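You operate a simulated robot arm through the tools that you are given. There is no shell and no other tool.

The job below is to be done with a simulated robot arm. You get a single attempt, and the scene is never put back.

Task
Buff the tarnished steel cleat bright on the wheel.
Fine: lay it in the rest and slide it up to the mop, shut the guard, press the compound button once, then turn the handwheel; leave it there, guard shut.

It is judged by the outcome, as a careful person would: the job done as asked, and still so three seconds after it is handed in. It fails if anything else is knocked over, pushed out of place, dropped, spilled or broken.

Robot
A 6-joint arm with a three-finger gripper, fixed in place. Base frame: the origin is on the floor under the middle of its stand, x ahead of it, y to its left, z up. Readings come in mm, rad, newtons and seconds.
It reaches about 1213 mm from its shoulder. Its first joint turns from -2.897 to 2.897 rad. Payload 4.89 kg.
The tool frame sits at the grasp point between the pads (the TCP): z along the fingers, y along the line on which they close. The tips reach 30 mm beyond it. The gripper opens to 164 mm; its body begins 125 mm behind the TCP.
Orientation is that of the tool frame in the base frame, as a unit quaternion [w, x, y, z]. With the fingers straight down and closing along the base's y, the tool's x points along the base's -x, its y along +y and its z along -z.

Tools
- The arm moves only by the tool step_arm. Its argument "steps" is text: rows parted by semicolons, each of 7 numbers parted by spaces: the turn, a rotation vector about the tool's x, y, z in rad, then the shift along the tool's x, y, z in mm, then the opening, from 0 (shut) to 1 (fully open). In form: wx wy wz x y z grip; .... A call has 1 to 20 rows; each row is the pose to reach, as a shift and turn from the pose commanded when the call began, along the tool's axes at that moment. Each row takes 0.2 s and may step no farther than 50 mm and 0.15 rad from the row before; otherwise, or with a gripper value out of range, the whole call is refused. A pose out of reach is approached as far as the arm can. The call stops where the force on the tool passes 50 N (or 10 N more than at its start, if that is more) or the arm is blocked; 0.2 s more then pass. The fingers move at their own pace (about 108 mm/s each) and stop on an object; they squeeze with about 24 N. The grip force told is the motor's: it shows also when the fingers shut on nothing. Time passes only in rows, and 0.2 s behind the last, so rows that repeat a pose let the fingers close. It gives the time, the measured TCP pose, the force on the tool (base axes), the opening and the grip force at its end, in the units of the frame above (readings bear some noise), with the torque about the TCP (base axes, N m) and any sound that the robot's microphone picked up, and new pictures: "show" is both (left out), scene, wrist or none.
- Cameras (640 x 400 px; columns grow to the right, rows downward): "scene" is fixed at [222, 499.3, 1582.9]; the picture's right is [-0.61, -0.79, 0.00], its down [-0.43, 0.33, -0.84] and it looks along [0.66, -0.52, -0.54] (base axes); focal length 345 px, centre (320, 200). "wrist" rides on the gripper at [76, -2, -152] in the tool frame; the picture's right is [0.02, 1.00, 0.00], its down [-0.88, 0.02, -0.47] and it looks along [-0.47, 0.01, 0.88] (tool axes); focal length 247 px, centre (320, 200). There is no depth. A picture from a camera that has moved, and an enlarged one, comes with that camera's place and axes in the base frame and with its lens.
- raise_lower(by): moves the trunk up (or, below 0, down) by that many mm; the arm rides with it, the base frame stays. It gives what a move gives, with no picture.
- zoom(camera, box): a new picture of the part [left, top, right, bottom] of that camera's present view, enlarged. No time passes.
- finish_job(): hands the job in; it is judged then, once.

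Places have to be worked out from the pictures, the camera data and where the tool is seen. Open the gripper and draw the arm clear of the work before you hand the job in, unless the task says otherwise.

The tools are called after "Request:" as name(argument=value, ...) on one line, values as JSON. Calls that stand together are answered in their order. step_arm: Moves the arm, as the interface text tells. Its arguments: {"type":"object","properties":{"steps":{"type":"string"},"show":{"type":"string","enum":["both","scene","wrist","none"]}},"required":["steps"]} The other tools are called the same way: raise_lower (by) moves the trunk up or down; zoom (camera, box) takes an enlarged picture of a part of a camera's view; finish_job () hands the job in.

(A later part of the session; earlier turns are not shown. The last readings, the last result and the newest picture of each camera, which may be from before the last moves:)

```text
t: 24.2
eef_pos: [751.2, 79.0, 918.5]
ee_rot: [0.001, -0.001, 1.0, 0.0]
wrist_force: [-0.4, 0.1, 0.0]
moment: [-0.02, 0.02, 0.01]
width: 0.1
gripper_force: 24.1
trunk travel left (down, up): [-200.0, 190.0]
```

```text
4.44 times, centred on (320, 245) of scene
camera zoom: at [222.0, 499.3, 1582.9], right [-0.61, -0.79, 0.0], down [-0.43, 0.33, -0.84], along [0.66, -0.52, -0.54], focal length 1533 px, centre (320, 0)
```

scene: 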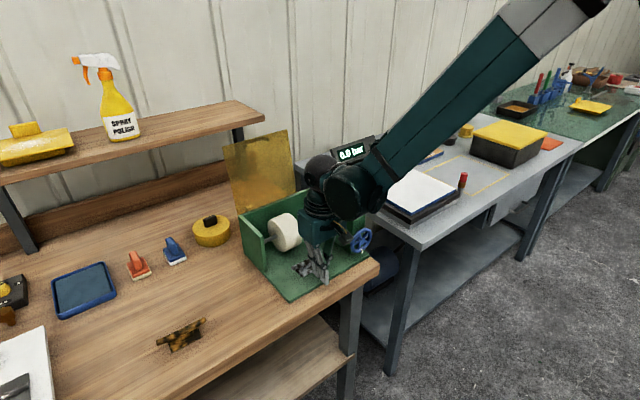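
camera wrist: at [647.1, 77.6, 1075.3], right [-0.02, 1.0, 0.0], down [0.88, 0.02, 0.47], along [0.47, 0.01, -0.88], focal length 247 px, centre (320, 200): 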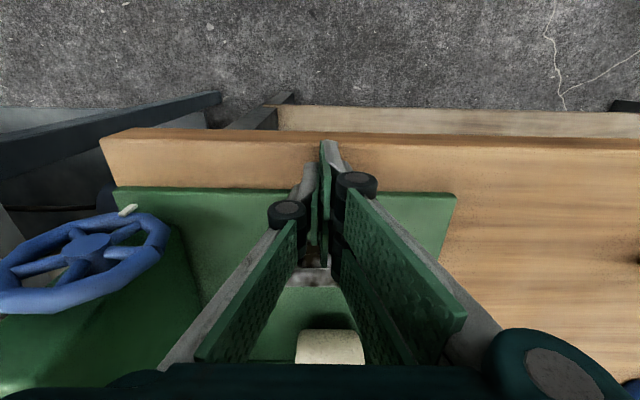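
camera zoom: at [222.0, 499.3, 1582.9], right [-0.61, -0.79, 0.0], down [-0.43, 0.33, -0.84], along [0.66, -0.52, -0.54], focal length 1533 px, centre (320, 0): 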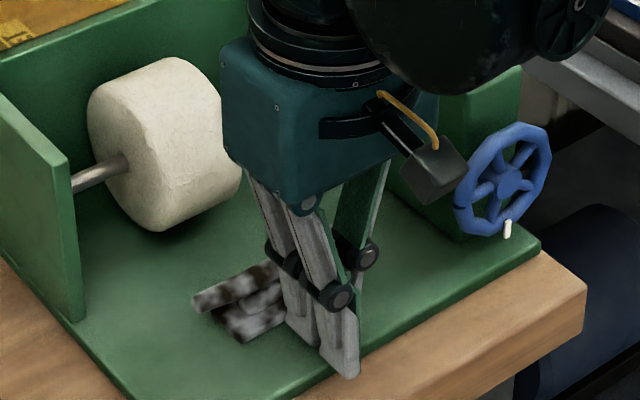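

The finger is just behind the cleat's base edge. I'll push forward in small 3 mm rows and watch the force and the cleat's attitude.

Request:
step_arm(steps="0 0 0 -3 0 0 0; 0 0 0 -6 0 0 0; 0 0 0 -9 0 0 0; 0 0 0 -12 0 0 0; 0 0 0 -15 0 0 0; 0 0 0 -18 0 0 0; 0 0 0 -21 0 0 0; 0 0 0 -24 0 0 0", show="none")

Request:
zoom(camera="scene", box=[260, 200, 380, 290])

```text
t: 26.0
eef_pos: [774.2, 79.6, 920.2]
ee_rot: [0.001, 0.0, 1.0, -0.001]
wrist_force: [0.9, 0.4, -0.3]
moment: [0.01, -0.01, -0.01]
width: 0.0
gripper_force: 23.5
trunk travel left (down, up): [-200.0, 190.0]
```

```text
4.44 times, centred on (320, 245) of scene
camera zoom: at [222.0, 499.3, 1582.9], right [-0.61, -0.79, 0.0], down [-0.43, 0.33, -0.84], along [0.66, -0.52, -0.54], focal length 1533 px, centre (320, 0)
```

zoom: 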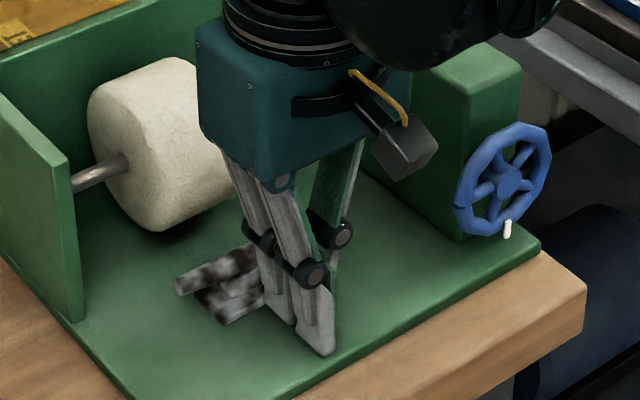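

The cleat is sliding evenly with no noticeable force. Continuing the push another 27 mm.

Request:
step_arm(steps="0 0 0 -3 0 0 0; 0 0 0 -6 0 0 0; 0 0 0 -9 0 0 0; 0 0 0 -12 0 0 0; 0 0 0 -15 0 0 0; 0 0 0 -18 0 0 0; 0 0 0 -21 0 0 0; 0 0 0 -24 0 0 0; 0 0 0 -27 0 0 0", show="both")

Request:
zoom(camera="scene", box=[260, 200, 380, 290])

```text
t: 28.0
eef_pos: [801.8, 77.9, 920.8]
ee_rot: [0.001, -0.001, 1.0, 0.0]
wrist_force: [-0.4, 0.2, 0.8]
moment: [-0.01, -0.01, 0.01]
width: 0.0
gripper_force: 24.3
trunk travel left (down, up): [-200.0, 190.0]
camera wrist: at [726.1, 77.6, 1074.2], right [-0.02, 1.0, 0.0], down [0.88, 0.02, 0.47], along [0.47, 0.01, -0.88], focal length 247 px, centre (320, 200)
```

scene: 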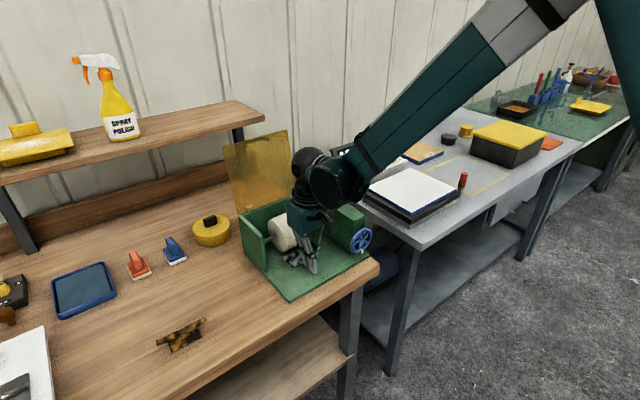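
wrist: 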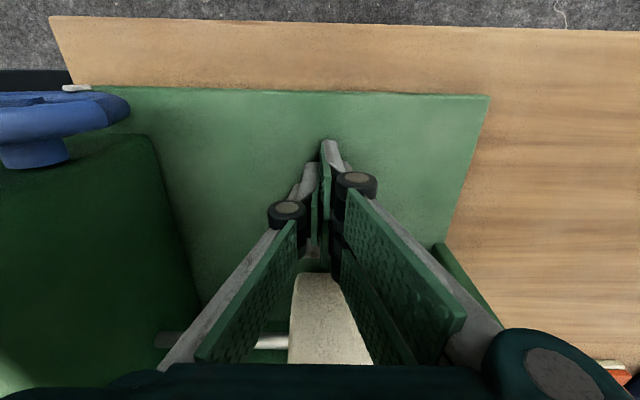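

```text
4.44 times, centred on (320, 245) of scene
camera zoom: at [222.0, 499.3, 1582.9], right [-0.61, -0.79, 0.0], down [-0.43, 0.33, -0.84], along [0.66, -0.52, -0.54], focal length 1533 px, centre (320, 0)
```

zoom: 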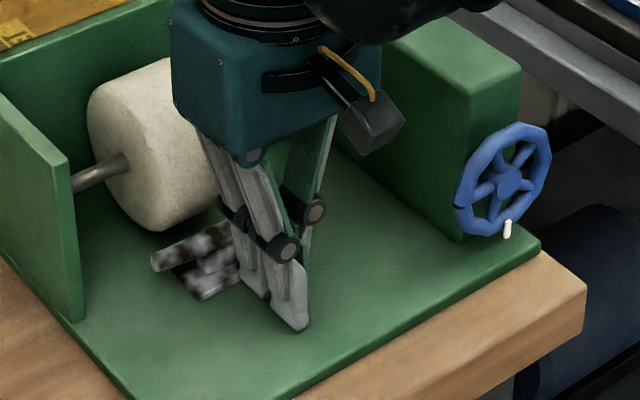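

The cleat is still square and close to the mop. I estimate about 15–20 mm to go, so I'll continue with 2 mm rows and check.

Request:
step_arm(steps="0 0 0 -2 0 0 0; 0 0 0 -4 0 0 0; 0 0 0 -6 0 0 0; 0 0 0 -8 0 0 0; 0 0 0 -10 0 0 0; 0 0 0 -10 0 0 0", show="none")

Request:
zoom(camera="scene", box=[255, 205, 345, 275])

```text
t: 29.4
eef_pos: [812.1, 77.9, 920.3]
ee_rot: [0.001, -0.001, 1.0, 0.0]
wrist_force: [0.1, -0.3, 0.5]
moment: [-0.02, -0.02, -0.02]
width: 0.0
gripper_force: 24.1
trunk travel left (down, up): [-200.0, 190.0]
```

```text
5.71 times, centred on (300, 240) of scene
camera zoom: at [222.0, 499.3, 1582.9], right [-0.61, -0.79, 0.0], down [-0.43, 0.33, -0.84], along [0.66, -0.52, -0.54], focal length 1971 px, centre (434, -29)
```

zoom: 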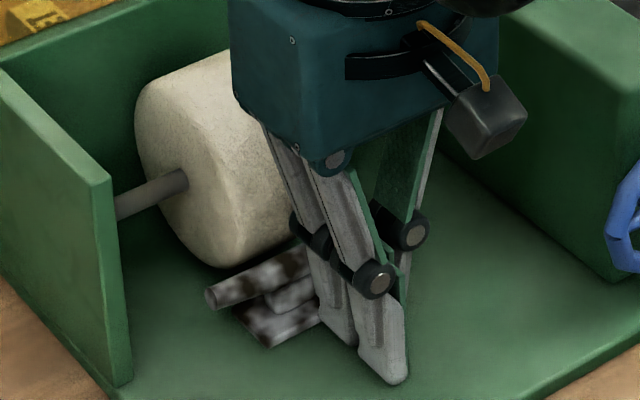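

The horn is now very close to the mop face. Going on in 1 mm rows to feel for contact.

Request:
step_arm(steps="0 0 0 -1 0 0 0; 0 0 0 -2 0 0 0; 0 0 0 -3 0 0 0; 0 0 0 -4 0 0 0; 0 0 0 -4 0 0 0", show="none")

Request:
zoom(camera="scene", box=[255, 205, 345, 275])

```text
t: 30.6
eef_pos: [814.9, 78.9, 921.0]
ee_rot: [0.0, 0.0, 1.0, 0.001]
wrist_force: [-0.1, 0.7, 0.8]
moment: [-0.02, -0.01, 0.01]
width: 0.0
gripper_force: 23.9
trunk travel left (down, up): [-200.0, 190.0]
```

```text
5.71 times, centred on (300, 240) of scene
camera zoom: at [222.0, 499.3, 1582.9], right [-0.61, -0.79, 0.0], down [-0.43, 0.33, -0.84], along [0.66, -0.52, -0.54], focal length 1971 px, centre (434, -29)
```

zoom: 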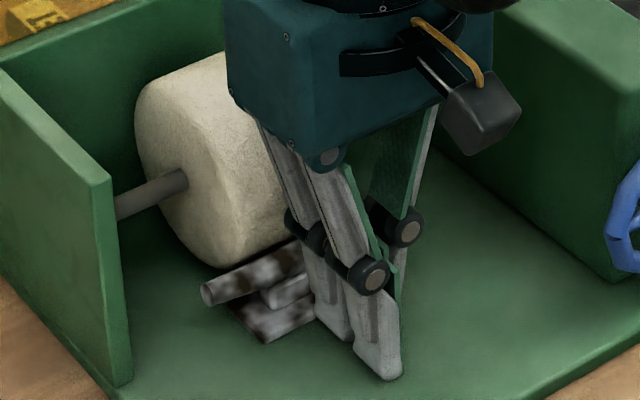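

No contact force yet. Another 1 mm at a time.

Request:
step_arm(steps="0 0 0 -1 0 0 0; 0 0 0 -2 0 0 0; 0 0 0 -3 0 0 0; 0 0 0 -3 0 0 0", show="none")

Request:
zoom(camera="scene", box=[255, 205, 345, 275])

```text
t: 31.6
eef_pos: [819.7, 79.3, 919.6]
ee_rot: [0.001, 0.0, 1.0, 0.0]
wrist_force: [-2.1, -0.5, 0.1]
moment: [-0.01, 0.02, 0.02]
width: 0.0
gripper_force: 23.6
trunk travel left (down, up): [-200.0, 190.0]
```

```text
5.71 times, centred on (300, 240) of scene
camera zoom: at [222.0, 499.3, 1582.9], right [-0.61, -0.79, 0.0], down [-0.43, 0.33, -0.84], along [0.66, -0.52, -0.54], focal length 1971 px, centre (434, -29)
```

zoom: 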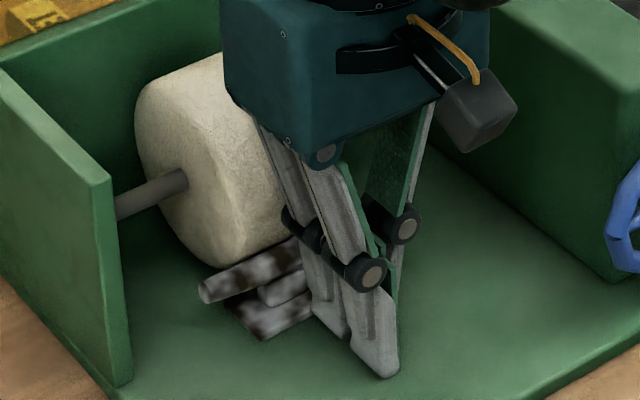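

A slight reaction of -2 N in x may be first contact. One more millimetre to confirm.

Request:
step_arm(steps="0 0 0 -1 0 0 0; 0 0 0 -1 0 0 0", show="none")

Request:
zoom(camera="scene", box=[255, 205, 345, 275])

```text
t: 32.2
eef_pos: [819.5, 78.8, 921.4]
ee_rot: [0.0, 0.0, 1.0, 0.0]
wrist_force: [-9.0, -1.4, -3.9]
moment: [-0.06, 0.3, 0.05]
width: 0.0
gripper_force: 23.8
trunk travel left (down, up): [-200.0, 190.0]
```

```text
5.71 times, centred on (300, 240) of scene
camera zoom: at [222.0, 499.3, 1582.9], right [-0.61, -0.79, 0.0], down [-0.43, 0.33, -0.84], along [0.66, -0.52, -0.54], focal length 1971 px, centre (434, -29)
```

zoom: 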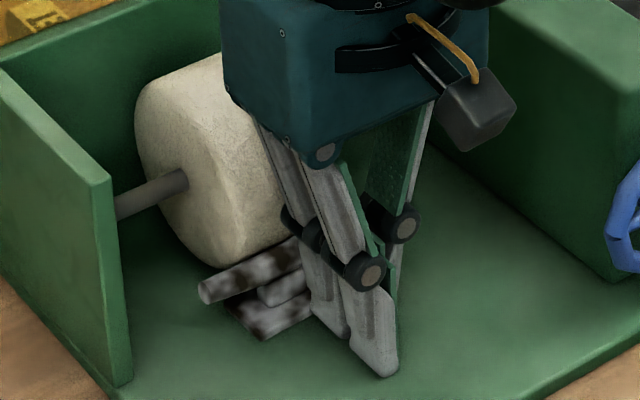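

The cleat is firmly up against the mop (9 N reaction). I'll back the fingers straight away from it toward the robot, then rise clear.

Request:
step_arm(steps="0 0 0 3 0 0 0; 0 0 0 15 0 0 0; 0 0 0 40 0 0 0; 0 0 0 60 0 -20 0; 0 0 0 70 0 -60 0; 0 0 0 80 0 -105 0; 0 0 0 80 0 -150 0; 0 0 0 80 0 -195 0; 0 0 0 80 0 -195 0", show="both")

Request:
zoom(camera="scene", box=[240, 180, 380, 290])

Request:
zoom(camera="scene", box=[205, 115, 345, 225])

```text
t: 34.2
eef_pos: [739.0, 77.9, 1117.3]
ee_rot: [0.001, -0.002, 1.0, 0.0]
wrist_force: [-1.4, 0.1, 0.3]
moment: [0.0, -0.07, -0.01]
width: 0.0
gripper_force: 24.5
trunk travel left (down, up): [-200.0, 190.0]
camera wrist: at [663.1, 77.3, 1270.2], right [-0.02, 1.0, 0.0], down [0.88, 0.02, 0.47], along [0.47, 0.01, -0.88], focal length 247 px, centre (320, 200)
```

scene: 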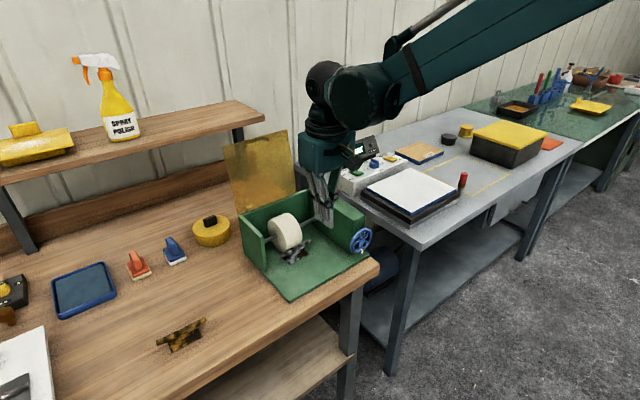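
wrist: 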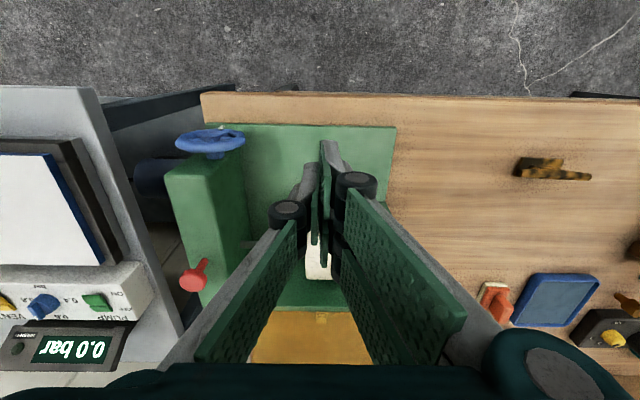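

```text
3.64 times, centred on (310, 235) of scene
camera zoom: at [222.0, 499.3, 1582.9], right [-0.61, -0.79, 0.0], down [-0.43, 0.33, -0.84], along [0.66, -0.52, -0.54], focal length 1254 px, centre (356, 73)
```

zoom: 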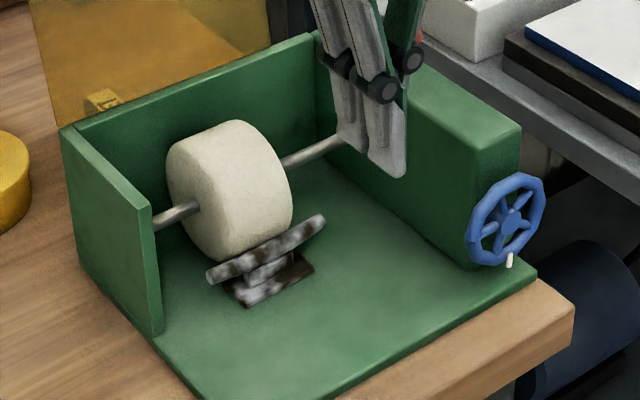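

```text
3.64 times, centred on (275, 170) of scene
camera zoom: at [222.0, 499.3, 1582.9], right [-0.61, -0.79, 0.0], down [-0.43, 0.33, -0.84], along [0.66, -0.52, -0.54], focal length 1254 px, centre (484, 309)
```

zoom: 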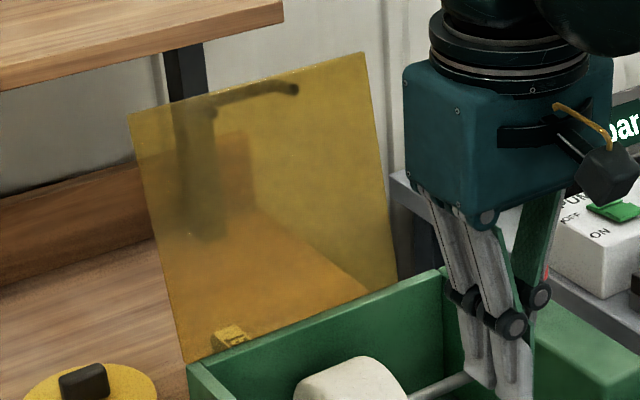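

The cleat now rests squared up against the mop. Next is the guard: hinged at about x 1000, z 1012, leaning back to its free edge near (1043, 1207), with a handle on its rear face. I'll rise high, turn the gripper so it closes along x, and go above the guard's left half to look before engaging.

Request:
step_arm(steps="0 0 -0.143 0 0 -40 0; 0 0 -0.286 0 0 -80 0; 0 0 -0.429 0 0 -120 0.1; 0 0 -0.572 0 0 -160 0.3; 0 0 -0.715 0 0 -200 0.5; 0 0 -0.858 -38 9 -203 0.5; 0 0 -1.001 -76 18 -203 0.5; 0 0 -1.144 -114 27 -203 0.5; 0 0 -1.287 -152 36 -203 0.5; 0 0 -1.43 -190 45 -203 0.5; 0 0 -1.571 -228 54 -203 0.5; 0 0 -1.571 -266 63 -203 0.5; 0 0 -1.571 -290 72 -203 0.5; 0 0 -1.571 -290 72 -203 0.5", show="both")

```text
t: 37.2
eef_pos: [1030.1, 150.2, 1318.0]
ee_rot: [-0.001, 0.708, -0.706, 0.0]
wrist_force: [0.5, -0.1, -1.0]
moment: [0.01, 0.16, -0.01]
width: 82.0
gripper_force: 0.0
trunk travel left (down, up): [-200.0, 190.0]
camera wrist: at [1032.5, 75.1, 1471.4], right [-1.0, -0.02, 0.0], down [-0.02, 0.88, 0.47], along [-0.01, 0.47, -0.88], focal length 247 px, centre (320, 200)
```

scene: 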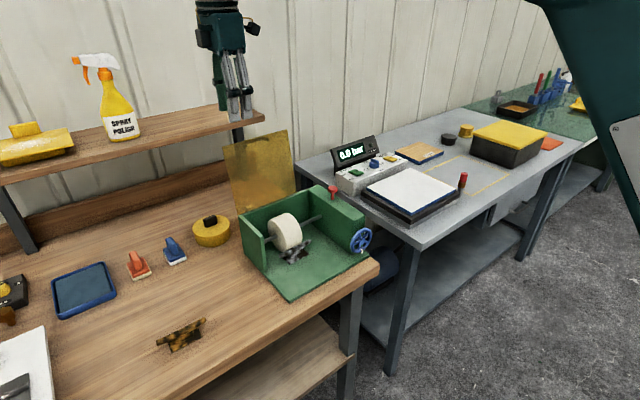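
wrist: 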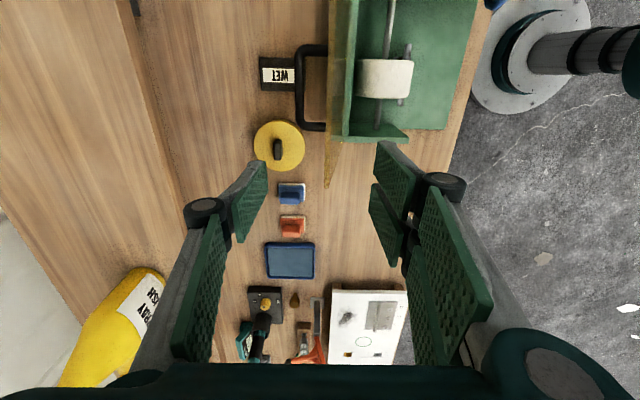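

Now I see the guard edge-on from above, with its black C-shaped handle projecting behind it. I'll zoom in to locate the free edge and handle.

Request:
zoom(camera="wrist", box=[240, 0, 420, 200])

Request:
zoom(camera="scene", box=[205, 60, 345, 225])

```text
2.00 times, centred on (330, 100) of wrist
camera zoom: at [1032.5, 75.1, 1471.4], right [-1.0, -0.02, 0.0], down [-0.02, 0.88, 0.47], along [-0.01, 0.47, -0.88], focal length 494 px, centre (300, 400)
```

zoom: 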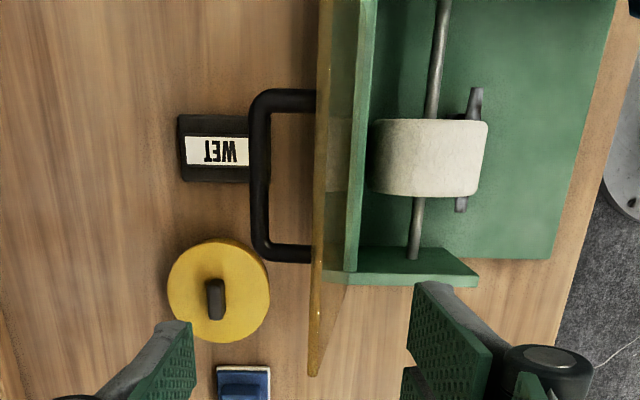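

```text
2.42 times, centred on (275, 142) of scene
camera zoom: at [222.0, 499.3, 1582.9], right [-0.61, -0.79, 0.0], down [-0.43, 0.33, -0.84], along [0.66, -0.52, -0.54], focal length 836 px, centre (429, 339)
```

zoom: 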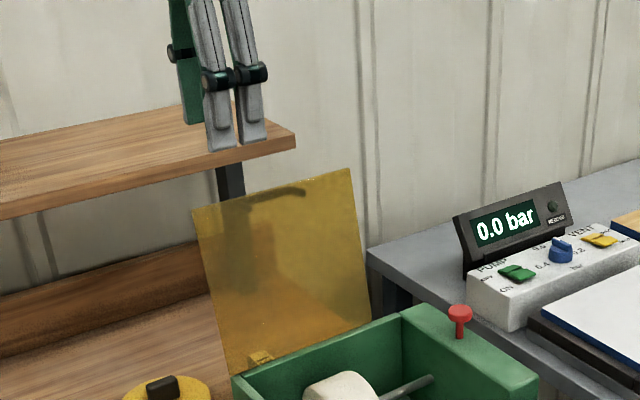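

Guard geometry: hinge about (988, z 1012), free edge about (1022, z 1210), y extent to about 197, with the handle at y≈59–133 behind it. I'll shift to y=165, clear of the handle, and descend with the plate between the open fingers (single finger behind, pair in front).

Request:
step_arm(steps="0 0 0 -8 5 0 0.5; 0 0 0 -15 10.5 20 0.5; 0 0 0 -15 10.5 60 0.5; 0 0 0 -15 10.5 95 0.5; 0 0 0 -15 10.5 95 0.5", show="both")

Request:
zoom(camera="wrist", box=[200, 100, 440, 300])

Request:
zoom(camera="scene", box=[205, 90, 345, 215])

```text
t: 38.4
eef_pos: [1019.2, 165.6, 1222.4]
ee_rot: [0.0, 0.708, -0.707, 0.0]
wrist_force: [1.8, 0.1, -1.0]
moment: [0.01, 0.11, -0.03]
width: 82.0
gripper_force: 0.0
trunk travel left (down, up): [-200.0, 190.0]
camera wrist: at [1022.2, 90.2, 1376.4], right [-1.0, -0.02, 0.0], down [-0.02, 0.88, 0.47], along [-0.01, 0.47, -0.88], focal length 247 px, centre (320, 200)
```

scene: 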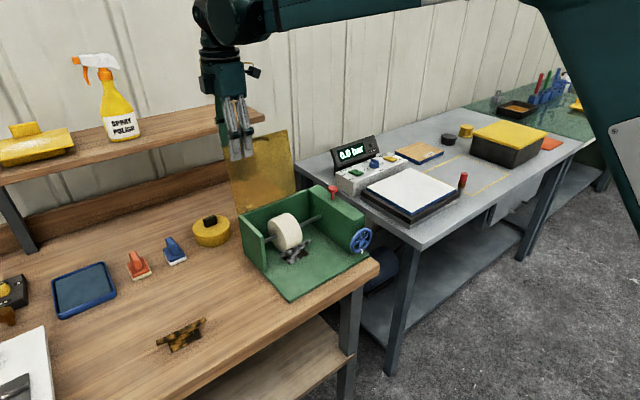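
wrist: 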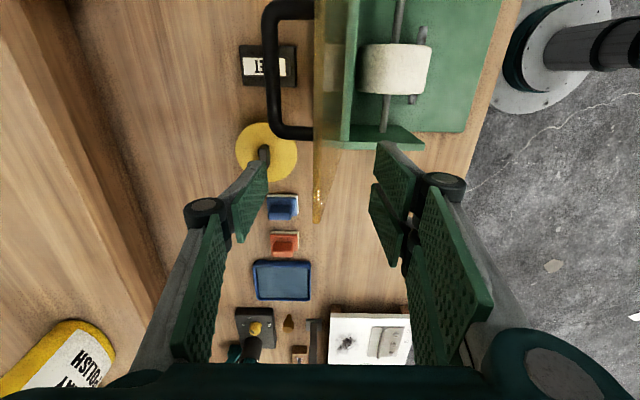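

```text
2.00 times, centred on (320, 200) of wrist
camera zoom: at [1022.2, 90.2, 1376.4], right [-1.0, -0.02, 0.0], down [-0.02, 0.88, 0.47], along [-0.01, 0.47, -0.88], focal length 494 px, centre (320, 200)
```

zoom: 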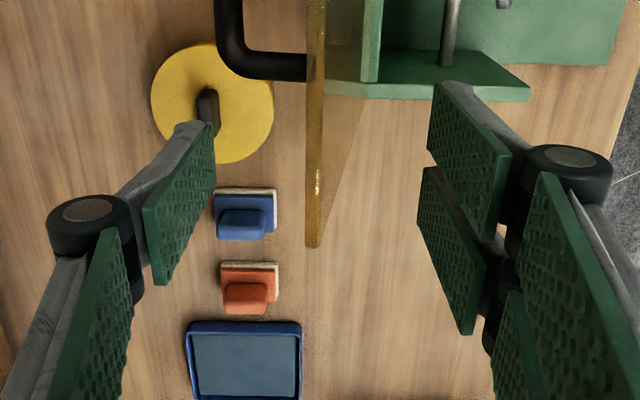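

```text
3.20 times, centred on (275, 152) of scene
camera zoom: at [222.0, 499.3, 1582.9], right [-0.61, -0.79, 0.0], down [-0.43, 0.33, -0.84], along [0.66, -0.52, -0.54], focal length 1104 px, centre (464, 352)
```

zoom: 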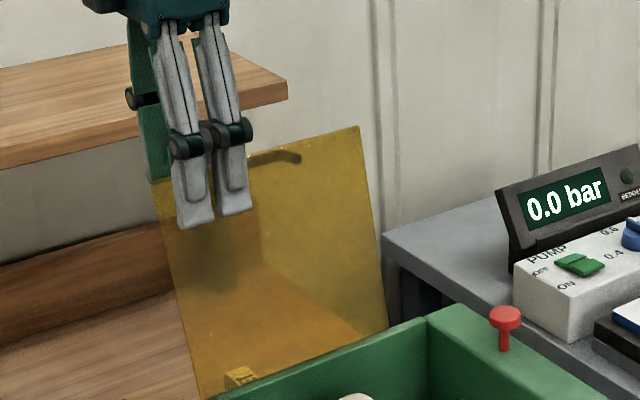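

The plate is nicely between the fingers (free corner about (1023, 191, 1220)). I'll descend 28 mm more and narrow the gap to cage the plate without squeezing it.

Request:
step_arm(steps="0 0 0 0 0 14 0.5; 0 0 0 0 0 28 0.5; 0 0 0 0 0 28 0.4; 0 0 0 0 0 28 0.3; 0 0 0 0 0 28 0.24; 0 0 0 0 0 28 0.24", show="wrist")

Request:
zoom(camera="wrist", box=[220, 80, 420, 280])

Request:
zoom(camera="scene", box=[205, 90, 345, 215])

```text
t: 39.8
eef_pos: [1019.4, 165.8, 1196.5]
ee_rot: [0.0, 0.708, -0.707, 0.0]
wrist_force: [0.6, 0.0, 0.2]
moment: [-0.01, -0.04, 0.0]
width: 39.5
gripper_force: 0.2
trunk travel left (down, up): [-200.0, 190.0]
camera wrist: at [1021.3, 89.9, 1349.5], right [-1.0, -0.02, 0.0], down [-0.02, 0.88, 0.47], along [-0.01, 0.47, -0.88], focal length 247 px, centre (320, 200)
```

wrist: 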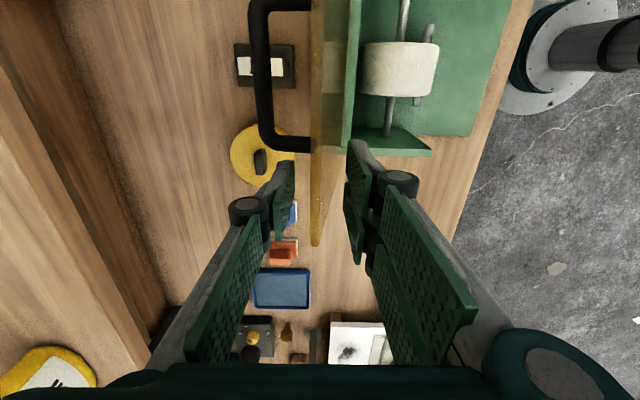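

```text
2.00 times, centred on (320, 180) of wrist
camera zoom: at [1021.3, 89.9, 1349.5], right [-1.0, -0.02, 0.0], down [-0.02, 0.88, 0.47], along [-0.01, 0.47, -0.88], focal length 494 px, centre (320, 240)
```

zoom: 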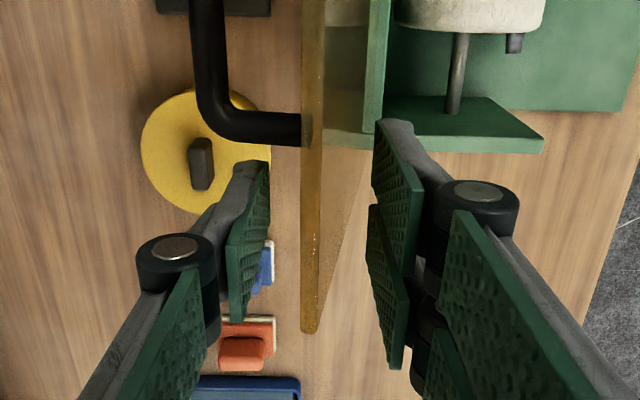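

```text
3.20 times, centred on (275, 152) of scene
camera zoom: at [222.0, 499.3, 1582.9], right [-0.61, -0.79, 0.0], down [-0.43, 0.33, -0.84], along [0.66, -0.52, -0.54], focal length 1104 px, centre (464, 352)
```

zoom: 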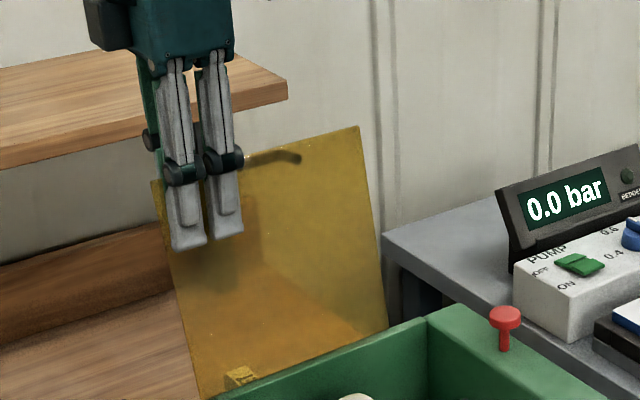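

The plate is caged with about 17 mm clearance on each side, and the readings show no force. I'll now swing the guard forward around its hinge, moving the TCP on a 181 mm arc about (989, 1018) and pitching the tool with it; first a partial swing past vertical.

Request:
step_arm(steps="0 0 0 0 8 -1.2 0.24; 0 0 0 0 15.9 -2 0.24; 0 0 0 0 23 -2.4 0.24; 0 0 0 0 30.4 -2.6 0.24; 0.1 0 0 0 48.5 -1.7 0.24; 0.2 0 0 0 66.4 1 0.24; 0.3 0 0 0 83.9 5.5 0.24; 0.3 0 0 0 83.9 5.5 0.24", show="both")

Request:
zoom(camera="scene", box=[195, 90, 365, 240])

```text
t: 41.6
eef_pos: [935.4, 165.0, 1190.0]
ee_rot: [-0.107, 0.7, -0.698, 0.106]
wrist_force: [-1.4, -0.1, 0.5]
moment: [0.01, -0.11, 0.03]
width: 39.4
gripper_force: 0.1
trunk travel left (down, up): [-200.0, 190.0]
camera wrist: at [891.5, 89.8, 1337.8], right [-0.95, -0.02, -0.3], down [-0.16, 0.88, 0.45], along [0.25, 0.47, -0.84], focal length 247 px, centre (320, 200)
```

scene: 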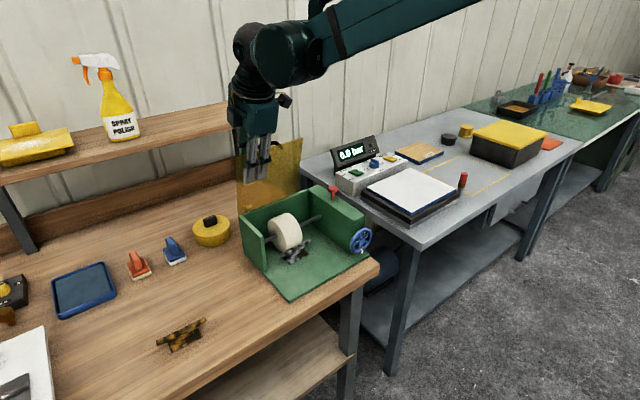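
wrist: 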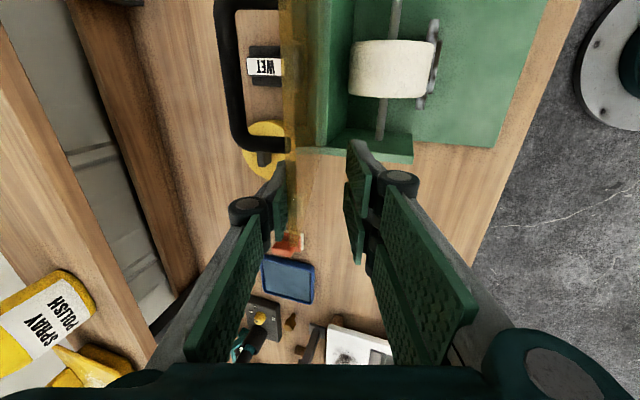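

```text
2.67 times, centred on (280, 165) of scene
camera zoom: at [222.0, 499.3, 1582.9], right [-0.61, -0.79, 0.0], down [-0.43, 0.33, -0.84], along [0.66, -0.52, -0.54], focal length 920 px, centre (427, 293)
```

zoom: 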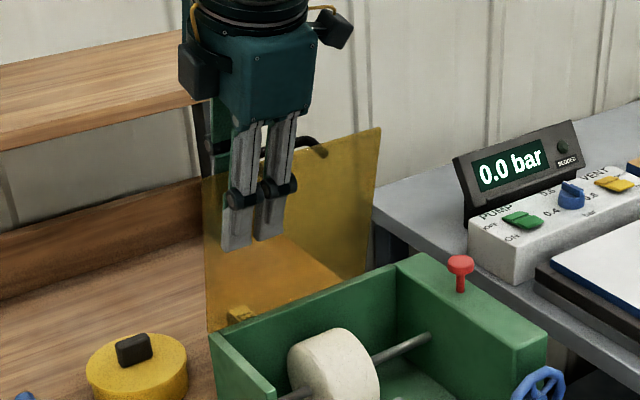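

The guard is following smoothly, riding against the rear finger past vertical with negligible force. Continuing the arc another 0.5 rad.

Request:
step_arm(steps="0.1 0 0 0 18.07 0.9 0.24; 0.2 0 0 0 35.96 3.61 0.24; 0.3 0 0 0 53.49 8.08 0.24; 0.4 0 0 0 70.48 14.29 0.24; 0.5 0 0 0 86.78 22.16 0.24; 0.5 0 0 0 86.78 22.16 0.24", show="both")

Request:
zoom(camera="scene", box=[195, 90, 365, 240])

```text
t: 43.0
eef_pos: [858.7, 165.6, 1144.8]
ee_rot: [-0.276, 0.652, -0.651, 0.275]
wrist_force: [-0.2, 0.6, -0.2]
moment: [0.0, 0.0, 0.05]
width: 39.7
gripper_force: 0.1
trunk travel left (down, up): [-200.0, 190.0]
camera wrist: at [751.4, 89.4, 1252.2], right [-0.7, -0.02, -0.72], down [-0.35, 0.88, 0.32], along [0.63, 0.47, -0.62], focal length 247 px, centre (320, 200)
```

scene: 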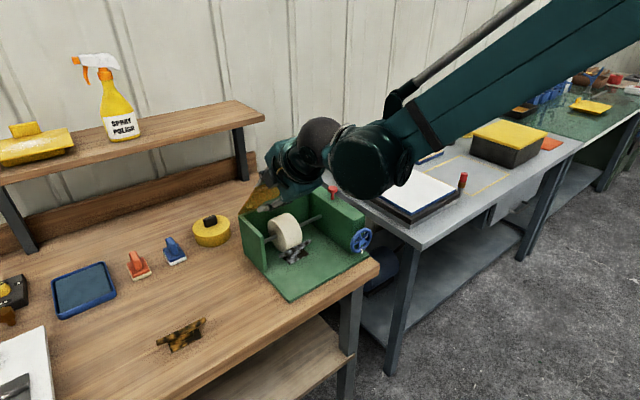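
wrist: 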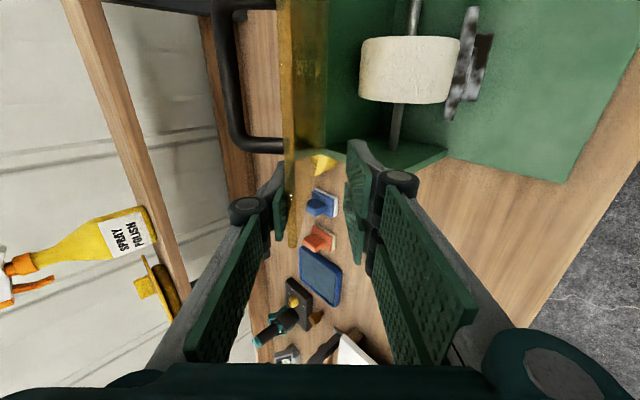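

```text
2.67 times, centred on (280, 165) of scene
camera zoom: at [222.0, 499.3, 1582.9], right [-0.61, -0.79, 0.0], down [-0.43, 0.33, -0.84], along [0.66, -0.52, -0.54], focal length 920 px, centre (427, 293)
```

zoom: 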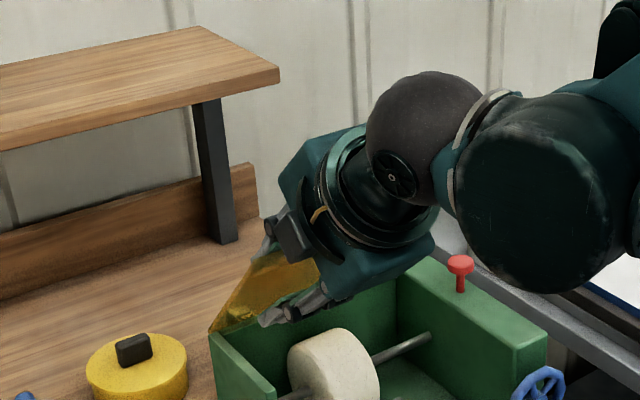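

The guard follows well, about 45° down, with near-zero force. Continuing the arc another 0.45 rad.

Request:
step_arm(steps="0.1 0 0 0 18.07 0.9 0.24; 0.2 0 0 0 35.96 3.61 0.24; 0.3 0 0 0 53.49 8.08 0.24; 0.4 0 0 0 70.48 14.29 0.24; 0.45 0 0 0 78.73 18.02 0.24; 0.45 0 0 0 78.73 18.02 0.24", show="both")

Request:
zoom(camera="scene", box=[215, 130, 385, 280])

```text
t: 44.4
eef_pos: [816.0, 165.5, 1074.7]
ee_rot: [-0.414, 0.574, -0.573, 0.414]
wrist_force: [0.1, 0.1, 0.6]
moment: [-0.01, 0.0, -0.02]
width: 39.4
gripper_force: 0.0
trunk travel left (down, up): [-200.0, 190.0]
camera wrist: at [673.5, 89.7, 1125.1], right [-0.31, -0.02, -0.95], down [-0.46, 0.88, 0.13], along [0.83, 0.47, -0.29], focal length 247 px, centre (320, 200)
```

scene: 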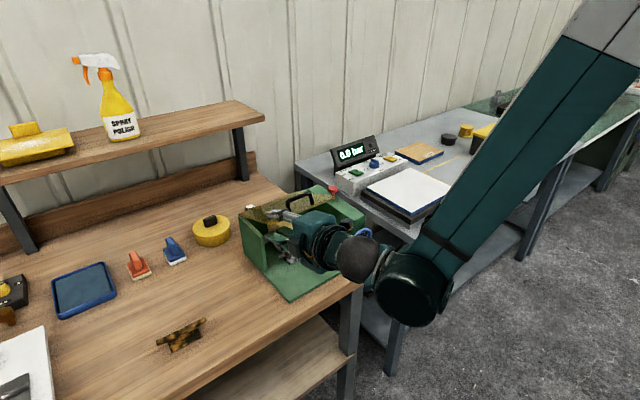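
wrist: 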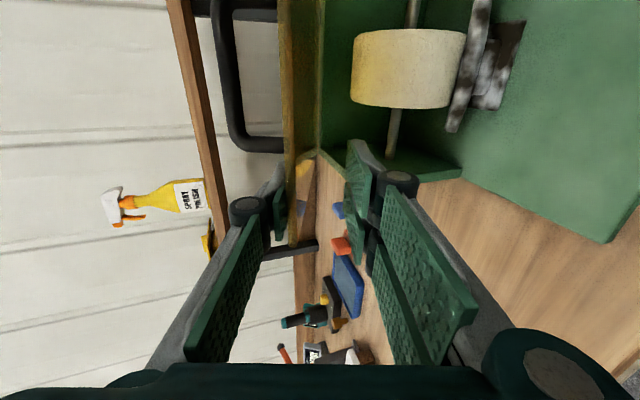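

```text
2.67 times, centred on (300, 205) of scene
camera zoom: at [222.0, 499.3, 1582.9], right [-0.61, -0.79, 0.0], down [-0.43, 0.33, -0.84], along [0.66, -0.52, -0.54], focal length 920 px, centre (373, 187)
```

zoom: 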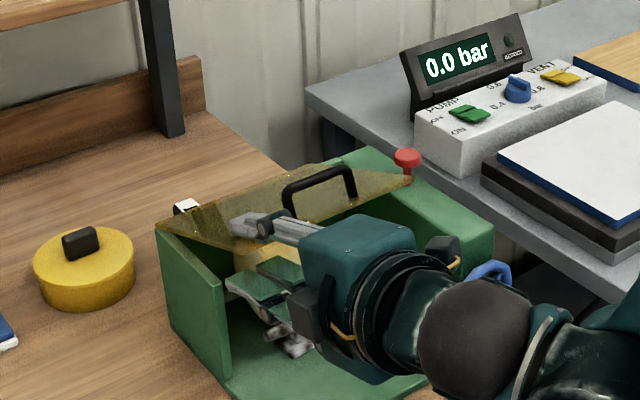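

The guard is about 25° from shut and well clear of the red button. Continuing the arc 0.3 rad more, so the tool becomes nearly horizontal.

Request:
step_arm(steps="0.1 0 0 0 18.07 0.9 0.24; 0.2 0 0 0 35.96 3.61 0.24; 0.3 0 0 0 53.49 8.08 0.24; 0.3 0 0 0 53.49 8.08 0.24", show="both")

Request:
zoom(camera="scene", box=[215, 150, 385, 300])

```text
t: 45.4
eef_pos: [856.9, 181.3, 1101.1]
ee_rot: [0.494, -0.505, 0.506, -0.495]
wrist_force: [-14.8, -2.6, -25.5]
moment: [-0.18, 4.26, -0.62]
width: 41.4
gripper_force: 45.0
out of reach, approached as far as the arm can: row 1, 2, 3, 4
trunk travel left (down, up): [-200.0, 190.0]
camera wrist: at [706.3, 106.6, 1107.6], right [-0.02, -0.02, -1.0], down [-0.47, 0.88, -0.01], along [0.88, 0.47, -0.03], focal length 247 px, centre (320, 200)
```

scene: 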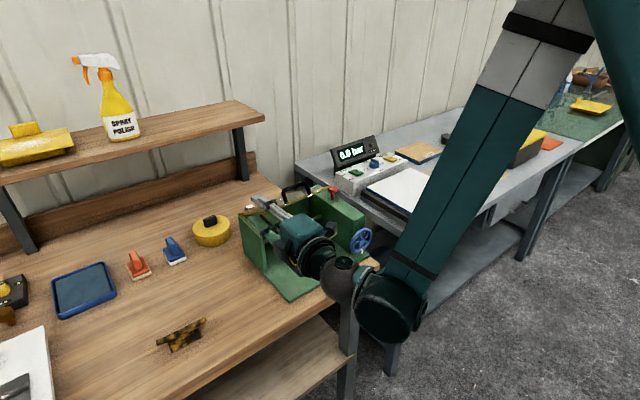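
wrist: 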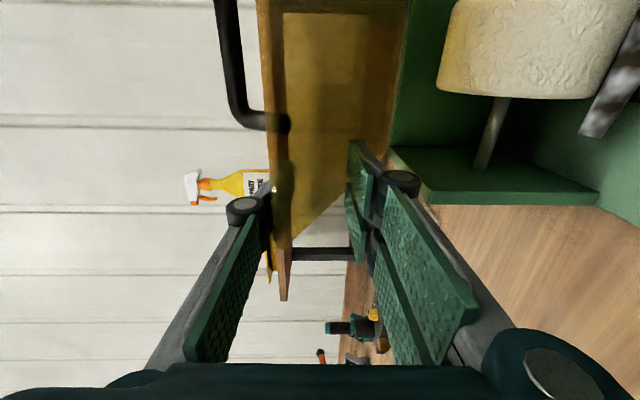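

```text
2.67 times, centred on (300, 225) of scene
camera zoom: at [222.0, 499.3, 1582.9], right [-0.61, -0.79, 0.0], down [-0.43, 0.33, -0.84], along [0.66, -0.52, -0.54], focal length 920 px, centre (373, 133)
```

zoom: 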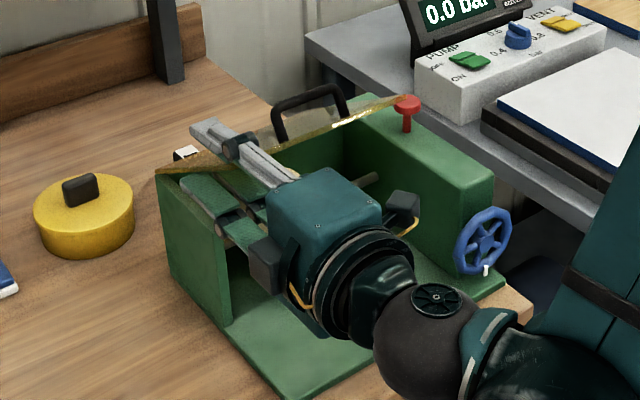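

The horizontal pose was out of reach: the arm stopped at (857, 181, 1101) and the plate is slightly wedged between the fingers (25 N). First I'll relieve it by opening the fingers a little while holding still.

Request:
step_arm(steps="0 0 0 0 0 0 0.3; 0 0 0 0 0 0 0.4; 0 0 0 0 0 0 0.4", show="both")

Request:
zoom(camera="scene", box=[215, 150, 385, 300])

```text
t: 46.2
eef_pos: [857.7, 181.5, 1101.8]
ee_rot: [-0.495, 0.506, -0.505, 0.494]
wrist_force: [-0.7, -0.6, -0.3]
moment: [0.0, -0.01, -0.03]
width: 65.3
gripper_force: 0.0
trunk travel left (down, up): [-200.0, 190.0]
camera wrist: at [706.2, 106.7, 1108.7], right [-0.02, -0.02, -1.0], down [-0.47, 0.88, -0.01], along [0.88, 0.47, -0.03], focal length 247 px, centre (320, 200)
```

scene: 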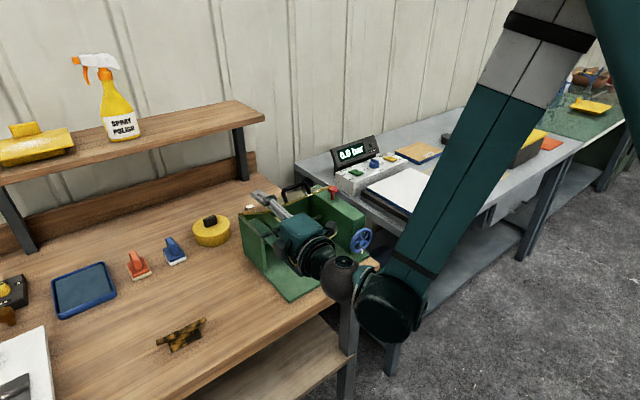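
wrist: 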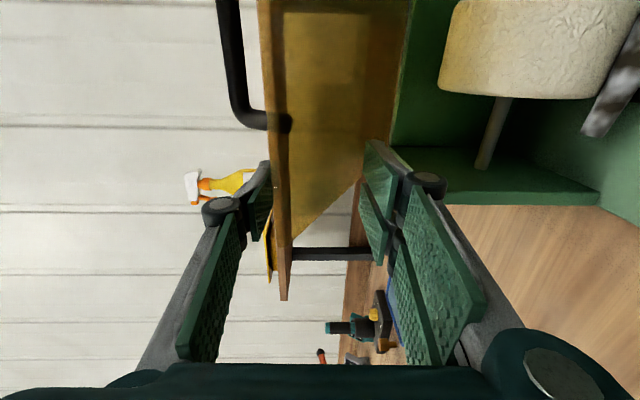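

```text
2.67 times, centred on (300, 225) of scene
camera zoom: at [222.0, 499.3, 1582.9], right [-0.61, -0.79, 0.0], down [-0.43, 0.33, -0.84], along [0.66, -0.52, -0.54], focal length 920 px, centre (373, 133)
```

zoom: 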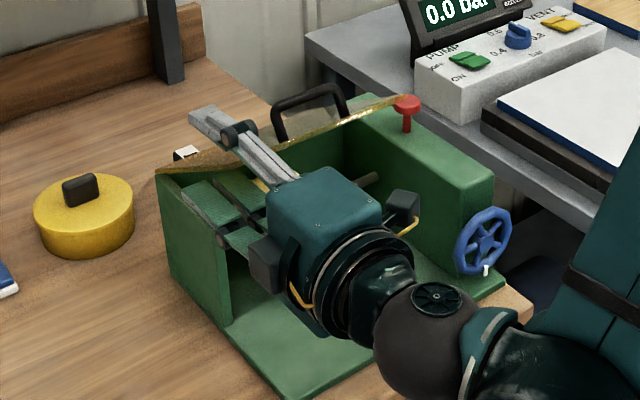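

The force is gone and the guard holds its position on its own (about 36° open), so its hinge has friction. I'll test how the commanded reference behaves with a tiny pitch-back before backing out along the plate.

Request:
step_arm(steps="-0.05 0 0 0 0 0 0.4; -0.05 0 0 0 0 0 0.4", show="none")

```text
t: 46.8
eef_pos: [858.7, 182.2, 1102.4]
ee_rot: [-0.483, 0.517, -0.517, 0.481]
wrist_force: [-0.3, -0.1, -0.5]
moment: [-0.02, -0.01, 0.01]
width: 65.9
gripper_force: 0.1
trunk travel left (down, up): [-200.0, 190.0]
```

The reference is the actual pose, which is good. I'll pitch the tool back to align with the plate (p≈0.94) and then withdraw along the plate's own direction until the fingers are clear.

Request:
step_arm(steps="-0.14 0 0 0 0 0 0.4; -0.28 0 0 0 0 0 0.4; -0.42 0 0 0 0 0 0.4; -0.56 0 0 0 0 0 0.4; -0.56 0 0 0 -16 -25 0.4; -0.56 0 0 0 -32 -51 0.4; -0.56 0 0 0 -48 -77 0.4; -0.56 0 0 0 -64 -102 0.4; -0.56 0 0 0 -74 -119 0.4; -0.56 0 0 0 -74 -119 0.4", show="both")

Request:
zoom(camera="scene", box=[215, 130, 385, 280])

```text
t: 49.0
eef_pos: [743.7, 182.7, 1184.4]
ee_rot: [-0.32, 0.631, -0.63, 0.32]
wrist_force: [-0.1, -0.2, -0.5]
moment: [0.02, -0.02, 0.03]
width: 65.5
gripper_force: 0.1
trunk travel left (down, up): [-200.0, 190.0]
camera wrist: at [623.1, 107.1, 1276.6], right [-0.59, -0.02, -0.81], down [-0.39, 0.88, 0.26], along [0.71, 0.47, -0.53], focal length 247 px, centre (320, 200)
```

scene: 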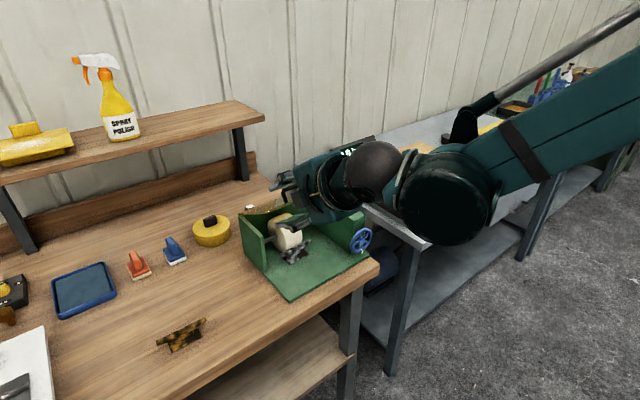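
wrist: 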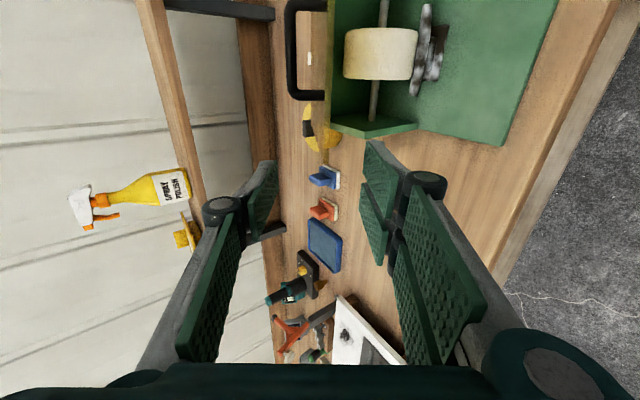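

```text
2.67 times, centred on (300, 205) of scene
camera zoom: at [222.0, 499.3, 1582.9], right [-0.61, -0.79, 0.0], down [-0.43, 0.33, -0.84], along [0.66, -0.52, -0.54], focal length 920 px, centre (373, 187)
```

zoom: 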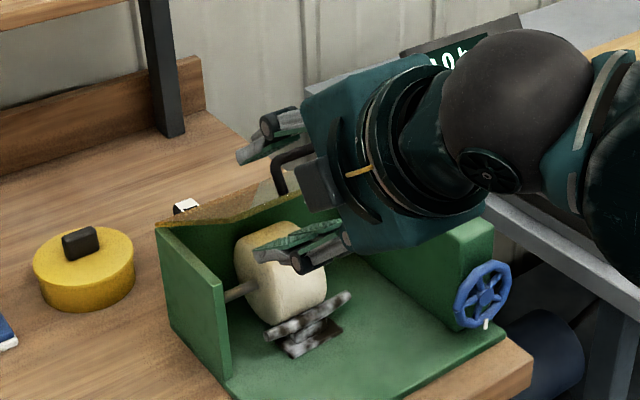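

The fingers are clear and the guard stays put at about 36° open. I'll swing the tool back to vertical above the guard's left-front area, with fingers shut, ready to press it down from above beside the handle.

Request:
step_arm(steps="-0.134 0 0 1.5 -17 4.6 0.4; -0.268 0 0 3 -34 9.2 0.4; -0.402 0 0 4.5 -51 13.8 0.3; -0.536 0 0 6 -67 18.5 0.2; -0.67 0 0 7.5 -84 23.2 0.1; -0.804 0 0 9 -101 28 0; -0.937 0 0 10.7 -118 32.6 0; -0.937 0 0 10.7 -118 32.6 0; -0.937 0 0 10.7 -118 32.6 0", show="both")

Request:
zoom(camera="scene", box=[215, 120, 385, 270])

Request:
zoom(camera="wrist", box=[200, 0, 520, 200])

```text
t: 51.0
eef_pos: [842.4, 171.4, 1260.0]
ee_rot: [-0.001, 0.707, -0.707, 0.002]
wrist_force: [0.8, -0.6, 0.0]
moment: [0.01, 0.05, -0.02]
width: 0.0
gripper_force: 24.2
trunk travel left (down, up): [-200.0, 190.0]
camera wrist: at [843.3, 97.0, 1413.6], right [-1.0, -0.02, 0.0], down [-0.02, 0.88, 0.47], along [-0.01, 0.47, -0.88], focal length 247 px, centre (320, 200)
```

scene: 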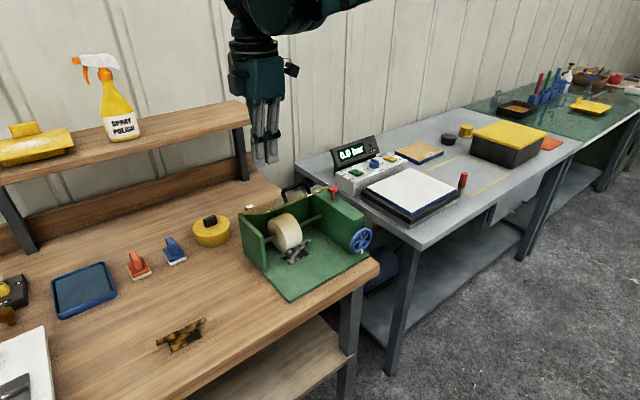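
wrist: 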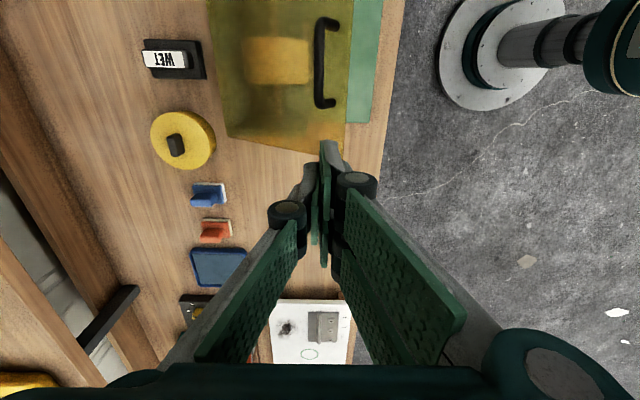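

```text
2.67 times, centred on (300, 195) of scene
camera zoom: at [222.0, 499.3, 1582.9], right [-0.61, -0.79, 0.0], down [-0.43, 0.33, -0.84], along [0.66, -0.52, -0.54], focal length 920 px, centre (373, 213)
```

zoom: 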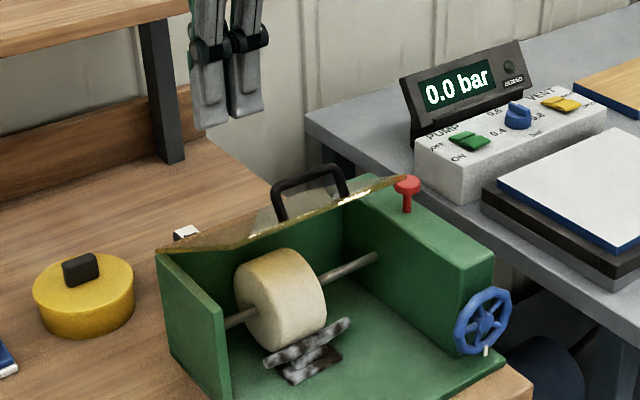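

```text
2.00 times, centred on (360, 100) of wrist
camera zoom: at [843.3, 97.0, 1413.6], right [-1.0, -0.02, 0.0], down [-0.02, 0.88, 0.47], along [-0.01, 0.47, -0.88], focal length 494 px, centre (240, 400)
```

zoom: 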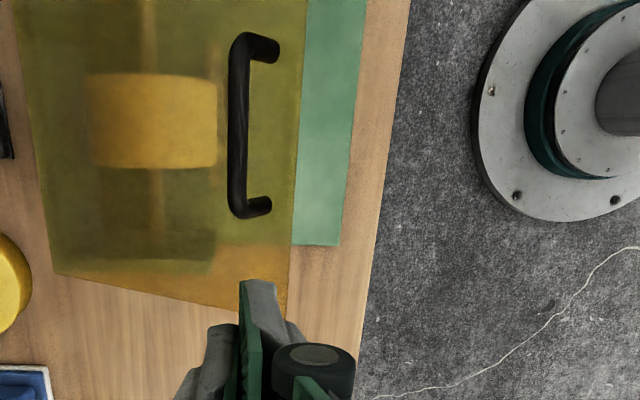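

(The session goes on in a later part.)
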